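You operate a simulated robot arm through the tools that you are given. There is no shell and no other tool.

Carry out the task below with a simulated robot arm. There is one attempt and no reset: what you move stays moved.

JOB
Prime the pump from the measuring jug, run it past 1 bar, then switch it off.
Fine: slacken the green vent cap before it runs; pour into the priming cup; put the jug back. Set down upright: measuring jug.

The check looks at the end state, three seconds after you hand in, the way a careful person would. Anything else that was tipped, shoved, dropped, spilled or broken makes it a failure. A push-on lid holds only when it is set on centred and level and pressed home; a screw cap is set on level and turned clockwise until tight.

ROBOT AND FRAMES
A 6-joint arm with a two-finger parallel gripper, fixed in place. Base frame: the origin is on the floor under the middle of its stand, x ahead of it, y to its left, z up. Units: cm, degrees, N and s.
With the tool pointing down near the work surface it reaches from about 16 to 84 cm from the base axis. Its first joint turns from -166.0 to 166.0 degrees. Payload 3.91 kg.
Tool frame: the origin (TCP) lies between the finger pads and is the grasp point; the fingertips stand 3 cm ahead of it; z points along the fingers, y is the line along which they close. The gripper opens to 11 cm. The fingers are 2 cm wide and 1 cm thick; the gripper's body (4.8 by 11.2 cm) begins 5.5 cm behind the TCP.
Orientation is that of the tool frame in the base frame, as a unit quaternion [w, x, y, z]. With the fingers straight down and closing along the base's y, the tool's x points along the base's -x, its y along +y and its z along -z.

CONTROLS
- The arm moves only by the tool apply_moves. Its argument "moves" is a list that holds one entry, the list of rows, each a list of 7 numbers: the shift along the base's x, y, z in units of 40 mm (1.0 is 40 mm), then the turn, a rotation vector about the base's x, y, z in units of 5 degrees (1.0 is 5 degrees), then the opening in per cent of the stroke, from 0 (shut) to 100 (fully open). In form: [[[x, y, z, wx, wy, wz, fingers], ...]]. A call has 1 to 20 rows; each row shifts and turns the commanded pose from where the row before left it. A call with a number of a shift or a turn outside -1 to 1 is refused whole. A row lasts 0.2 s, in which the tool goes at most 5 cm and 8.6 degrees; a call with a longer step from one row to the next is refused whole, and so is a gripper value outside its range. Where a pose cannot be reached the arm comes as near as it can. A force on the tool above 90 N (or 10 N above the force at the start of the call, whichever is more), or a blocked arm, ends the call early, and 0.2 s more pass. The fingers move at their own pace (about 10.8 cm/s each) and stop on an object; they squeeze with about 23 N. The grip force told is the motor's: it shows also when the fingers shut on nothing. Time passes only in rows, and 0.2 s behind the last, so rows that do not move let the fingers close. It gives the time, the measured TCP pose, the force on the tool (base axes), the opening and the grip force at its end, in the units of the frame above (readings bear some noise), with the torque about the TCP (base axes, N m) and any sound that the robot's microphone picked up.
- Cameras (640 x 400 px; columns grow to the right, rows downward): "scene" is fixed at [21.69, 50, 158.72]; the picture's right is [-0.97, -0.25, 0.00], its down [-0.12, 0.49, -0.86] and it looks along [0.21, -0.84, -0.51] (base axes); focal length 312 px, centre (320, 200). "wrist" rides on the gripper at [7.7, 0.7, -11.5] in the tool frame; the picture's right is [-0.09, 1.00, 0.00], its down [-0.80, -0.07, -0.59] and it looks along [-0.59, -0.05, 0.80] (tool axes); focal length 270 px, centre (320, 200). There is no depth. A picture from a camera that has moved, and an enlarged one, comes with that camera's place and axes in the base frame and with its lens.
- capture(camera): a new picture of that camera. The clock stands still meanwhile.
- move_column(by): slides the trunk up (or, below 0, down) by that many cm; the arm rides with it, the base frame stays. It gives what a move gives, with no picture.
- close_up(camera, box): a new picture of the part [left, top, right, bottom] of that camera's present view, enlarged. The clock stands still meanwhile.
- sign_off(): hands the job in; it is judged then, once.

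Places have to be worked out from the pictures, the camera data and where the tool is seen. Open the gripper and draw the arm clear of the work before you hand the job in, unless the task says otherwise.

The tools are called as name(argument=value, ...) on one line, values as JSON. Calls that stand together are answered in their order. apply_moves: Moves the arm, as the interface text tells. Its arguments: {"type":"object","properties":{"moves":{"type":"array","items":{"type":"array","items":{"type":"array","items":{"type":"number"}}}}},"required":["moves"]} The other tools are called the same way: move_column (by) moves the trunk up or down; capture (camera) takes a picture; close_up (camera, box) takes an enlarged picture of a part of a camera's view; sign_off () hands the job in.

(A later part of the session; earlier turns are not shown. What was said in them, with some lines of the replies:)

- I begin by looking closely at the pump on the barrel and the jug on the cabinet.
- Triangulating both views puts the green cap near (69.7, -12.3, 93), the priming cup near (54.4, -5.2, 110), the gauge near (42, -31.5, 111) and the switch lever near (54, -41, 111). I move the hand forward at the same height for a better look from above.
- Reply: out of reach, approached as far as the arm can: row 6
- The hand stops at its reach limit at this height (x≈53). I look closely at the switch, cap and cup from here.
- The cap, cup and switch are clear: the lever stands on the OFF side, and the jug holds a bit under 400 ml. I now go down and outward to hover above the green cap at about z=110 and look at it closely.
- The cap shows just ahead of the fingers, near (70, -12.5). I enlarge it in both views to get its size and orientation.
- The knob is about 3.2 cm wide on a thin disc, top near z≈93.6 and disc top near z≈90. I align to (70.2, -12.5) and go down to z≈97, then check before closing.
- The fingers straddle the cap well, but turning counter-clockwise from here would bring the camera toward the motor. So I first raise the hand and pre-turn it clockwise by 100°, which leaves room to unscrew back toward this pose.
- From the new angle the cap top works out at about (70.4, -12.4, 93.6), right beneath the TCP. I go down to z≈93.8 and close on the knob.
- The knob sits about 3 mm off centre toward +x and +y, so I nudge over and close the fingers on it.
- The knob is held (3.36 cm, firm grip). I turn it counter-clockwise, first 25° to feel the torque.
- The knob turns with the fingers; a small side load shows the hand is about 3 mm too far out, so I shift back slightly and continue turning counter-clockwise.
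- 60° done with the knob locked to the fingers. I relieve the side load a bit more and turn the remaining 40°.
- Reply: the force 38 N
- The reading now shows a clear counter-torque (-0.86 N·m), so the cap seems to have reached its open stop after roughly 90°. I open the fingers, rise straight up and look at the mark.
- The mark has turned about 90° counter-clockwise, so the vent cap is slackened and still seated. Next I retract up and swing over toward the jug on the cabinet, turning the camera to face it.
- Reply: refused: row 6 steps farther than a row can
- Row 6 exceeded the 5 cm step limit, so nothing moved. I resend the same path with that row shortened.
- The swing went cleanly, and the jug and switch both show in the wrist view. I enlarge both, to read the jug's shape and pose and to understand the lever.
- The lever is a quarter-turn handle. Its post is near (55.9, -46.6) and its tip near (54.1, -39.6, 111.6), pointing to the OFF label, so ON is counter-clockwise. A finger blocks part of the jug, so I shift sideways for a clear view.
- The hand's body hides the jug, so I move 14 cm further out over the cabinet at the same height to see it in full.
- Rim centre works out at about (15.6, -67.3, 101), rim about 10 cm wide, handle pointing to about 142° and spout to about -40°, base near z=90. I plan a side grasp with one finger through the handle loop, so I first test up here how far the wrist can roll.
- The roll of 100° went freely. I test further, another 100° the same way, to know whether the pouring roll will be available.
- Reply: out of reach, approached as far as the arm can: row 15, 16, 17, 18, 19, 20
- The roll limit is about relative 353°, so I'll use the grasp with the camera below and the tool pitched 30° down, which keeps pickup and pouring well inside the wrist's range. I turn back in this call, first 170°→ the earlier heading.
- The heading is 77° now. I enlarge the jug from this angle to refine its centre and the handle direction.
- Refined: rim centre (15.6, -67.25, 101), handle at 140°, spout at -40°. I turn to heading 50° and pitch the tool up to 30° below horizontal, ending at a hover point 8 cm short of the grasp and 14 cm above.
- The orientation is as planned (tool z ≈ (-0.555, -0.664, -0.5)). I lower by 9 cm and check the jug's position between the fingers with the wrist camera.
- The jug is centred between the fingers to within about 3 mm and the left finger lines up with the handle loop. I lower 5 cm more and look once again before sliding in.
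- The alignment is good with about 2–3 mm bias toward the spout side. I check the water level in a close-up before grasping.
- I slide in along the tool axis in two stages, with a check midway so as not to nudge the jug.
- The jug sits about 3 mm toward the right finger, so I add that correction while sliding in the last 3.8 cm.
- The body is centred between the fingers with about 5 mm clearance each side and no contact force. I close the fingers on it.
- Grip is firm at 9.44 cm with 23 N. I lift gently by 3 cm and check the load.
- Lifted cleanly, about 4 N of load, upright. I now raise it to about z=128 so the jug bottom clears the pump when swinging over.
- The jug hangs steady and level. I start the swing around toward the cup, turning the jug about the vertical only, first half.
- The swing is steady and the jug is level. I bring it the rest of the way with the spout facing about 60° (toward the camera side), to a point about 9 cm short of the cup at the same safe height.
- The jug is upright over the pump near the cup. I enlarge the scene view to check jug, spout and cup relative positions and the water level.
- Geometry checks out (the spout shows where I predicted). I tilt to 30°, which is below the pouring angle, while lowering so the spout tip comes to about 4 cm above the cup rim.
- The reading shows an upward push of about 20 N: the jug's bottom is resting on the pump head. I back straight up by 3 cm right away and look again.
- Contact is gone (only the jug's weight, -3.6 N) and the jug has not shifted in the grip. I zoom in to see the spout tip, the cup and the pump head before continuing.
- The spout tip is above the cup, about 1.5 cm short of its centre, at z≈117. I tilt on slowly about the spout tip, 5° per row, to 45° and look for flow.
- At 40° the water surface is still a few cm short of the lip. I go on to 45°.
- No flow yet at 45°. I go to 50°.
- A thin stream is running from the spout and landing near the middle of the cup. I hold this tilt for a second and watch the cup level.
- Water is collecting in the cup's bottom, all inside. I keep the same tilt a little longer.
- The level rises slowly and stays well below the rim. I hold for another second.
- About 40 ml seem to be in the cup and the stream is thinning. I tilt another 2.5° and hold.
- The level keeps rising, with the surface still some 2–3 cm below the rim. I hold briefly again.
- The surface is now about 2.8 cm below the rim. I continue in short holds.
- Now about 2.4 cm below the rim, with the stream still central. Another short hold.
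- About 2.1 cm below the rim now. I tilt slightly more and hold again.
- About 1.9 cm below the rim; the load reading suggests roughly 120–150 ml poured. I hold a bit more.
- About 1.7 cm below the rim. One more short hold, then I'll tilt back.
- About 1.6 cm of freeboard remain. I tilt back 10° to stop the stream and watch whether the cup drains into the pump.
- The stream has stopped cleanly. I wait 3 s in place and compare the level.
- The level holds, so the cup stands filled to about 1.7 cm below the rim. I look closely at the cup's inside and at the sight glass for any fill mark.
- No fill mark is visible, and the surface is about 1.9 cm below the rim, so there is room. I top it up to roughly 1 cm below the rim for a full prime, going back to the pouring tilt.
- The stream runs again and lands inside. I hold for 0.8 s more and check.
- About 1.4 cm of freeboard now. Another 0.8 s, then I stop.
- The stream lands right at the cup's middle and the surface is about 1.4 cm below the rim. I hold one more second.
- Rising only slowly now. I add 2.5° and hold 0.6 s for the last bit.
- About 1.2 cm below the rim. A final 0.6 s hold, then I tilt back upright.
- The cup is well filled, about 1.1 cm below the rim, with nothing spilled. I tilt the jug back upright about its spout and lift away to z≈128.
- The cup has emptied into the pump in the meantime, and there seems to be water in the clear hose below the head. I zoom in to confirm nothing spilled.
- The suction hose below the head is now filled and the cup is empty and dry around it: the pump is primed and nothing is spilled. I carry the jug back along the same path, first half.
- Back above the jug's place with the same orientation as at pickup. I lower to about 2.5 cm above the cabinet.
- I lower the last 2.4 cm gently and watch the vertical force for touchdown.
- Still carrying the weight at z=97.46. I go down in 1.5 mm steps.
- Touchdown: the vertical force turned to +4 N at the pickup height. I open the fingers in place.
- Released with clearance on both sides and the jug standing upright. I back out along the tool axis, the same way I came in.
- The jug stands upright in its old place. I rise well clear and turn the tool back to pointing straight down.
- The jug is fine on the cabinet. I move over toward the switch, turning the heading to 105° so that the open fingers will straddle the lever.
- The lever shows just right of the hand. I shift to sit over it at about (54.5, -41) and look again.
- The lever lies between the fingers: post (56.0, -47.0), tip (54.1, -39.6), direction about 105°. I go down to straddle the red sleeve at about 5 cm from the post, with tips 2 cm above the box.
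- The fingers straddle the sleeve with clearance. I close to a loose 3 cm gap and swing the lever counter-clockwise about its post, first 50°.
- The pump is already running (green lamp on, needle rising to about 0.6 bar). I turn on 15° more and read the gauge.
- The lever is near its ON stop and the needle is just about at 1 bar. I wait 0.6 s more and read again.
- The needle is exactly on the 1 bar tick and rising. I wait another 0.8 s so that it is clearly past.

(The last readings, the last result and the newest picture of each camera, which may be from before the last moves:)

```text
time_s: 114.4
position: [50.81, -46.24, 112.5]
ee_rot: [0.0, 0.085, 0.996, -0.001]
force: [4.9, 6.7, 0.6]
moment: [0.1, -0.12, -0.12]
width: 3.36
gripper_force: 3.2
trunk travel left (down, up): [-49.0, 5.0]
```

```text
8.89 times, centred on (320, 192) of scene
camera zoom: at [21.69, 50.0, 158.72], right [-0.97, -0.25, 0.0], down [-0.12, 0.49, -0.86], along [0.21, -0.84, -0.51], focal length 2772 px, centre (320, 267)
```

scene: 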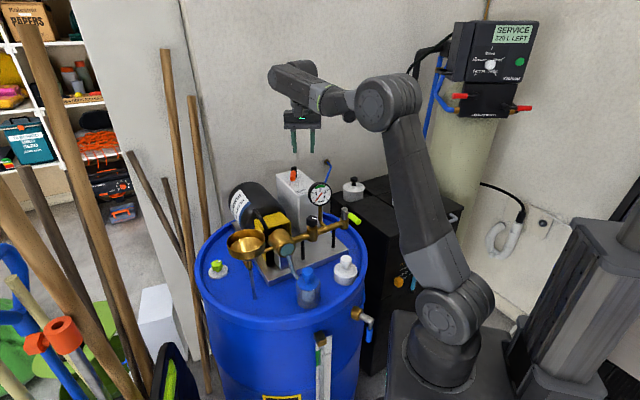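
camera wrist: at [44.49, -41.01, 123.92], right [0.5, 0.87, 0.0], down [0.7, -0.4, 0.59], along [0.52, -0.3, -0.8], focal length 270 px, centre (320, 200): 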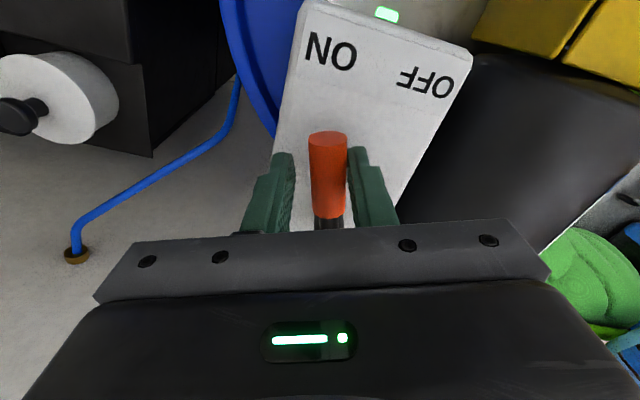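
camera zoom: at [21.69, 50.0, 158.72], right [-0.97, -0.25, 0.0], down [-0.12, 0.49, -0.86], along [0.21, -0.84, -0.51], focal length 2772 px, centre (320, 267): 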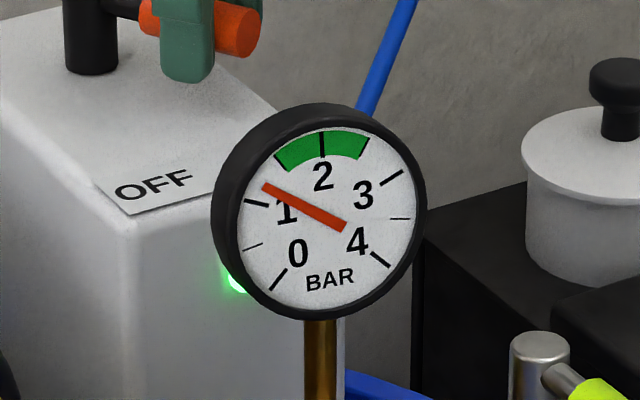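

Clearly past 1 bar (about 1.25). I now swing the lever back clockwise to OFF along the same arc, with the gap narrowed so it follows closely.

apply_moves(moves=[[[0.0275, 0.1172, 0, 0, 0, -1, 21], [0.0376, 0.1144, 0, 0, 0, -1, 21], [0.0474, 0.1107, 0, 0, 0, -1, 21], [0.0569, 0.1061, 0, 0, 0, -1, 21], [0.0659, 0.1007, 0, 0, 0, -1, 21], [0.0745, 0.0946, 0, 0, 0, -1, 21], [0.0824, 0.0878, 0, 0, 0, -1, 21], [0.0898, 0.0802, 0, 0, 0, -1, 21], [0.0964, 0.0721, 0, 0, 0, -1, 21], [0.1023, 0.0634, 0, 0, 0, -1, 21], [0.1075, 0.0543, 0, 0, 0, -1, 21], [0.1118, 0.0447, 0, 0, 0, -1, 21], [0.1152, 0.0348, 0, 0, 0, -1, 21]]])

close_up(camera="scene", box=[255, 120, 355, 220])

capture(camera="wrist")

```text
time_s: 117.2
position: [54.79, -41.93, 112.61]
ee_rot: [0.0, 0.608, 0.794, 0.0]
force: [-1.4, -1.1, 0.1]
moment: [-0.02, -0.01, 0.03]
width: 2.34
gripper_force: 0.5
trunk travel left (down, up): [-49.0, 5.0]
```

```text
4.00 times, centred on (305, 170) of scene
camera zoom: at [21.69, 50.0, 158.72], right [-0.97, -0.25, 0.0], down [-0.12, 0.49, -0.86], along [0.21, -0.84, -0.51], focal length 1247 px, centre (380, 320)
```

zoom: 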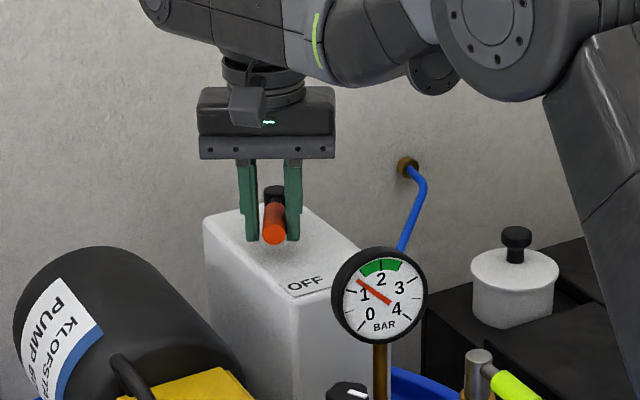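

```text
taken
camera wrist: at [53.43, -34.29, 124.0], right [0.98, 0.17, 0.0], down [0.14, -0.79, 0.59], along [0.1, -0.59, -0.8], focal length 270 px, centre (320, 200)
```

wrist: 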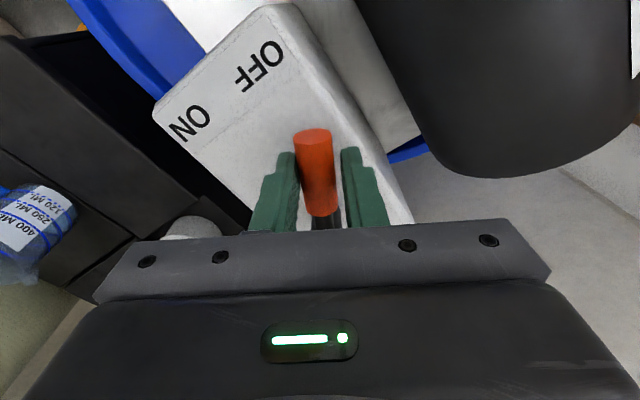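

The lamp is out and the needle stands near 1.3 bar. The lever is a few degrees short of where it started, so I push it the last bit to its OFF stop.

apply_moves(moves=[[[0.118, 0.0246, 0, 0, 0, -0.6, 21], [0.05, 0.01, 0, 0, 0, -0.4, 21], [0, 0, 0, 0, 0, 0, 21]]])

close_up(camera="scene", box=[255, 120, 355, 220])

close_up(camera="scene", box=[295, 170, 345, 215])

```text
time_s: 118.0
position: [55.21, -42.05, 112.52]
ee_rot: [0.0, 0.643, 0.766, 0.0]
force: [-11.4, -4.1, 0.4]
moment: [0.11, 0.21, 0.14]
width: 2.89
gripper_force: 6.1
trunk travel left (down, up): [-49.0, 5.0]
```

```text
4.00 times, centred on (305, 170) of scene
camera zoom: at [21.69, 50.0, 158.72], right [-0.97, -0.25, 0.0], down [-0.12, 0.49, -0.86], along [0.21, -0.84, -0.51], focal length 1247 px, centre (380, 320)
```

zoom: 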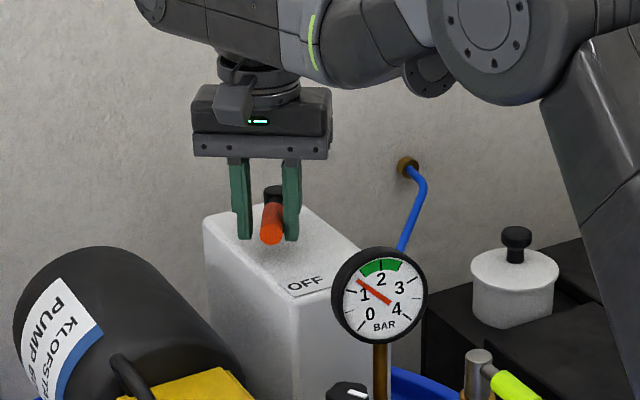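

```text
8.89 times, centred on (320, 192) of scene
camera zoom: at [21.69, 50.0, 158.72], right [-0.97, -0.25, 0.0], down [-0.12, 0.49, -0.86], along [0.21, -0.84, -0.51], focal length 2772 px, centre (320, 267)
```

zoom: 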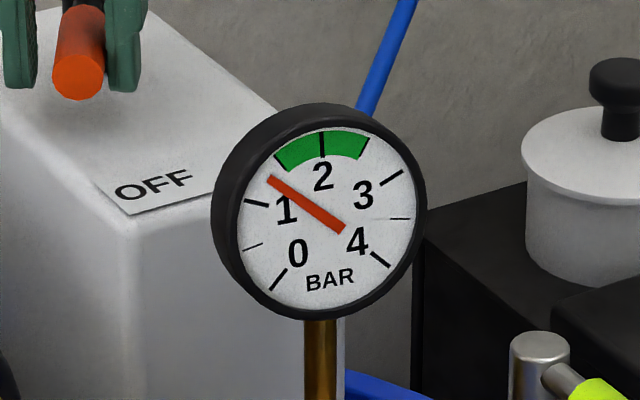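

The lever is at its OFF stop (contact force against it), the lamp is out, and the gauge holds about 1.35 bar. I relieve the contact, open the fingers and rise straight up.

apply_moves(moves=[[[-0.12, -0.02, 0, 0, 0, 0.5, 30], [0, 0, 0, 0, 0, 0, 40], [0, 0, 0, 0, 0, 0, 40], [0, 0, 0.6, 0, 0, 0, 40], [0, 0, 0.9, 0, 0, 0, 40], [0, 0, 0.9, 0, 0, 0, 40], [0, 0, 0, 0, 0, 0, 40]]])

capture(camera="wrist")

close_up(camera="scene", box=[255, 120, 355, 220])

```text
time_s: 119.6
position: [55.11, -42.02, 122.12]
ee_rot: [0.0, 0.624, 0.781, 0.0]
force: [-0.1, -0.4, -0.1]
moment: [-0.03, -0.02, -0.01]
width: 4.38
gripper_force: 0.0
trunk travel left (down, up): [-49.0, 5.0]
```

```text
taken
camera wrist: at [54.05, -34.38, 133.53], right [0.99, 0.13, 0.0], down [0.11, -0.8, 0.59], along [0.08, -0.59, -0.8], focal length 270 px, centre (320, 200)
```

wrist: 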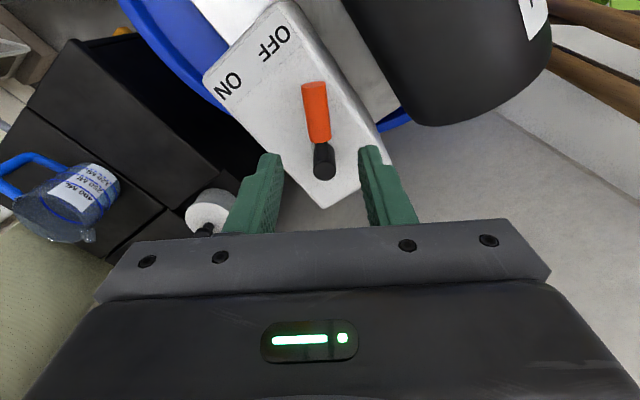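

```text
4.00 times, centred on (305, 170) of scene
camera zoom: at [21.69, 50.0, 158.72], right [-0.97, -0.25, 0.0], down [-0.12, 0.49, -0.86], along [0.21, -0.84, -0.51], focal length 1247 px, centre (380, 320)
```

zoom: 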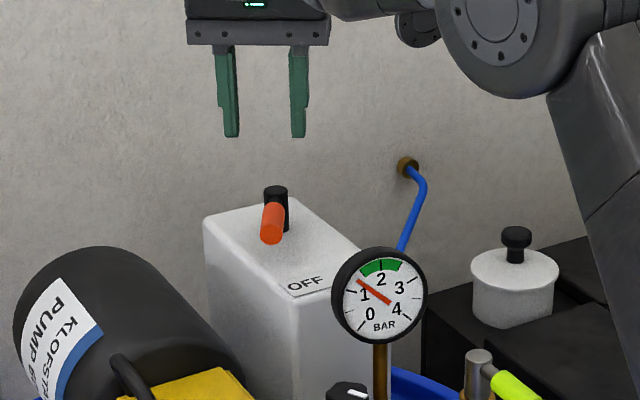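

Lever on OFF, lamp out. I open the gripper and draw the arm back to near its starting place, then inspect everything.

apply_moves(moves=[[[0, 0, 0.8, 0, 0, 0, 60], [-0.72, 0.59, 0.4, 0, 0, 1, 80], [-0.72, 0.59, 0.4, 0, 0, 1, 100], [-0.72, 0.59, 0.4, 0, 0, 1, 100], [-0.72, 0.59, 0.4, 0, 0, 1, 100], [-0.72, 0.59, 0.4, 0, 0, 1, 100], [-0.72, 0.59, 0.4, 0, 0, 1, 100], [-0.72, 0.59, 0.4, 0, 0, 1, 100], [-0.72, 0.59, 0.4, 0, 0, 1, 100], [-0.72, 0.59, 0.3, 0, 0, 1, 100], [0, 0, 0, 0, 0, 0, 100]]])

capture(camera="scene")

close_up(camera="scene", box=[190, 150, 380, 320])

close_up(camera="scene", box=[335, 160, 475, 250])

capture(camera="wrist")

```text
time_s: 122.0
position: [29.25, -20.89, 139.22]
ee_rot: [0.0, 0.278, 0.961, 0.0]
force: [-0.3, 0.5, 0.1]
moment: [0.03, 0.01, 0.06]
width: 11.03
gripper_force: 0.0
trunk travel left (down, up): [-49.0, 5.0]
```

```text
taken
```

scene: 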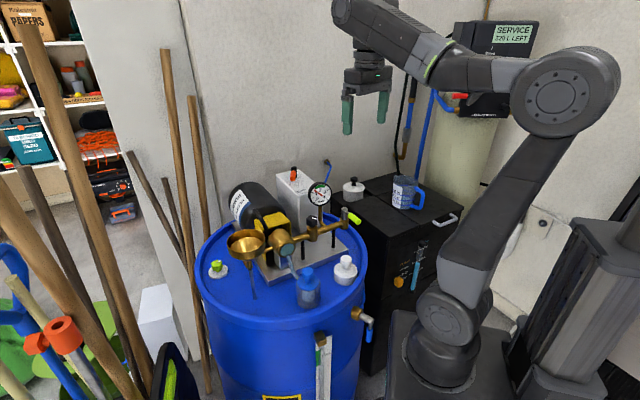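

```text
2.35 times, centred on (285, 235) of scene
camera zoom: at [21.69, 50.0, 158.72], right [-0.97, -0.25, 0.0], down [-0.12, 0.49, -0.86], along [0.21, -0.84, -0.51], focal length 734 px, centre (402, 118)
```

zoom: 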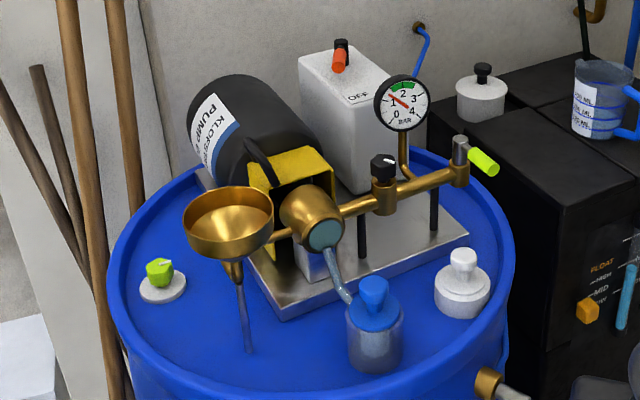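

```text
4.44 times, centred on (405, 205) of scene
camera zoom: at [21.69, 50.0, 158.72], right [-0.97, -0.25, 0.0], down [-0.12, 0.49, -0.86], along [0.21, -0.84, -0.51], focal length 1386 px, centre (-58, 178)
```

zoom: 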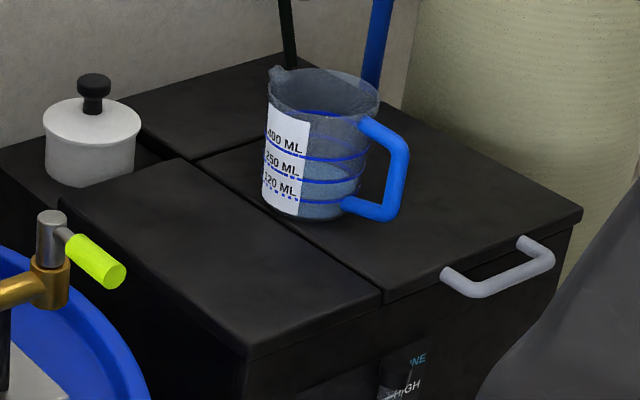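

```text
taken
camera wrist: at [23.01, -16.03, 150.73], right [0.61, 0.8, 0.0], down [0.64, -0.49, 0.59], along [0.47, -0.36, -0.8], focal length 270 px, centre (320, 200)
```

wrist: 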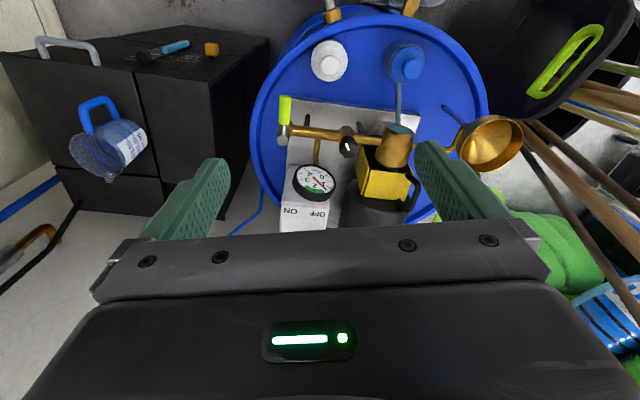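

Final check: the jug stands upright exactly where it was, the vent cap is slack and seated, the lever is on OFF with the lamp out, and the gauge went past 1 bar. Nothing is spilled or moved, and the gripper is open and clear, so I hand in.

sign_off()

```text
The job is handed in.
```

The pump was primed from the measuring jug, run past 1 bar and switched off. I handed the job in, but no verdict came back.

- **Vent cap:** I turned the green cap about 90° counter-clockwise before the pump ran. It met a stop there and is still seated.
- **Priming:** I poured from the jug into the brass cup until the water stood about 1 cm below the rim. It then drained into the pump and the suction hose filled. I saw no spills.
- **One contact:** while lowering the tilted jug, its bottom touched the pump, I think on the head, with about 20 N. I backed off at once and saw no damage or shift, and the jug did not move in the grip.
- **Jug:** it is back upright where it stood, with the remaining water in it.
- **Run and stop:** the gauge was at about 1.35 bar when I stopped the pump. The lever is back at its OFF stop and the lamp is out.
- **Arm:** the gripper is open and the arm is back near its starting position.
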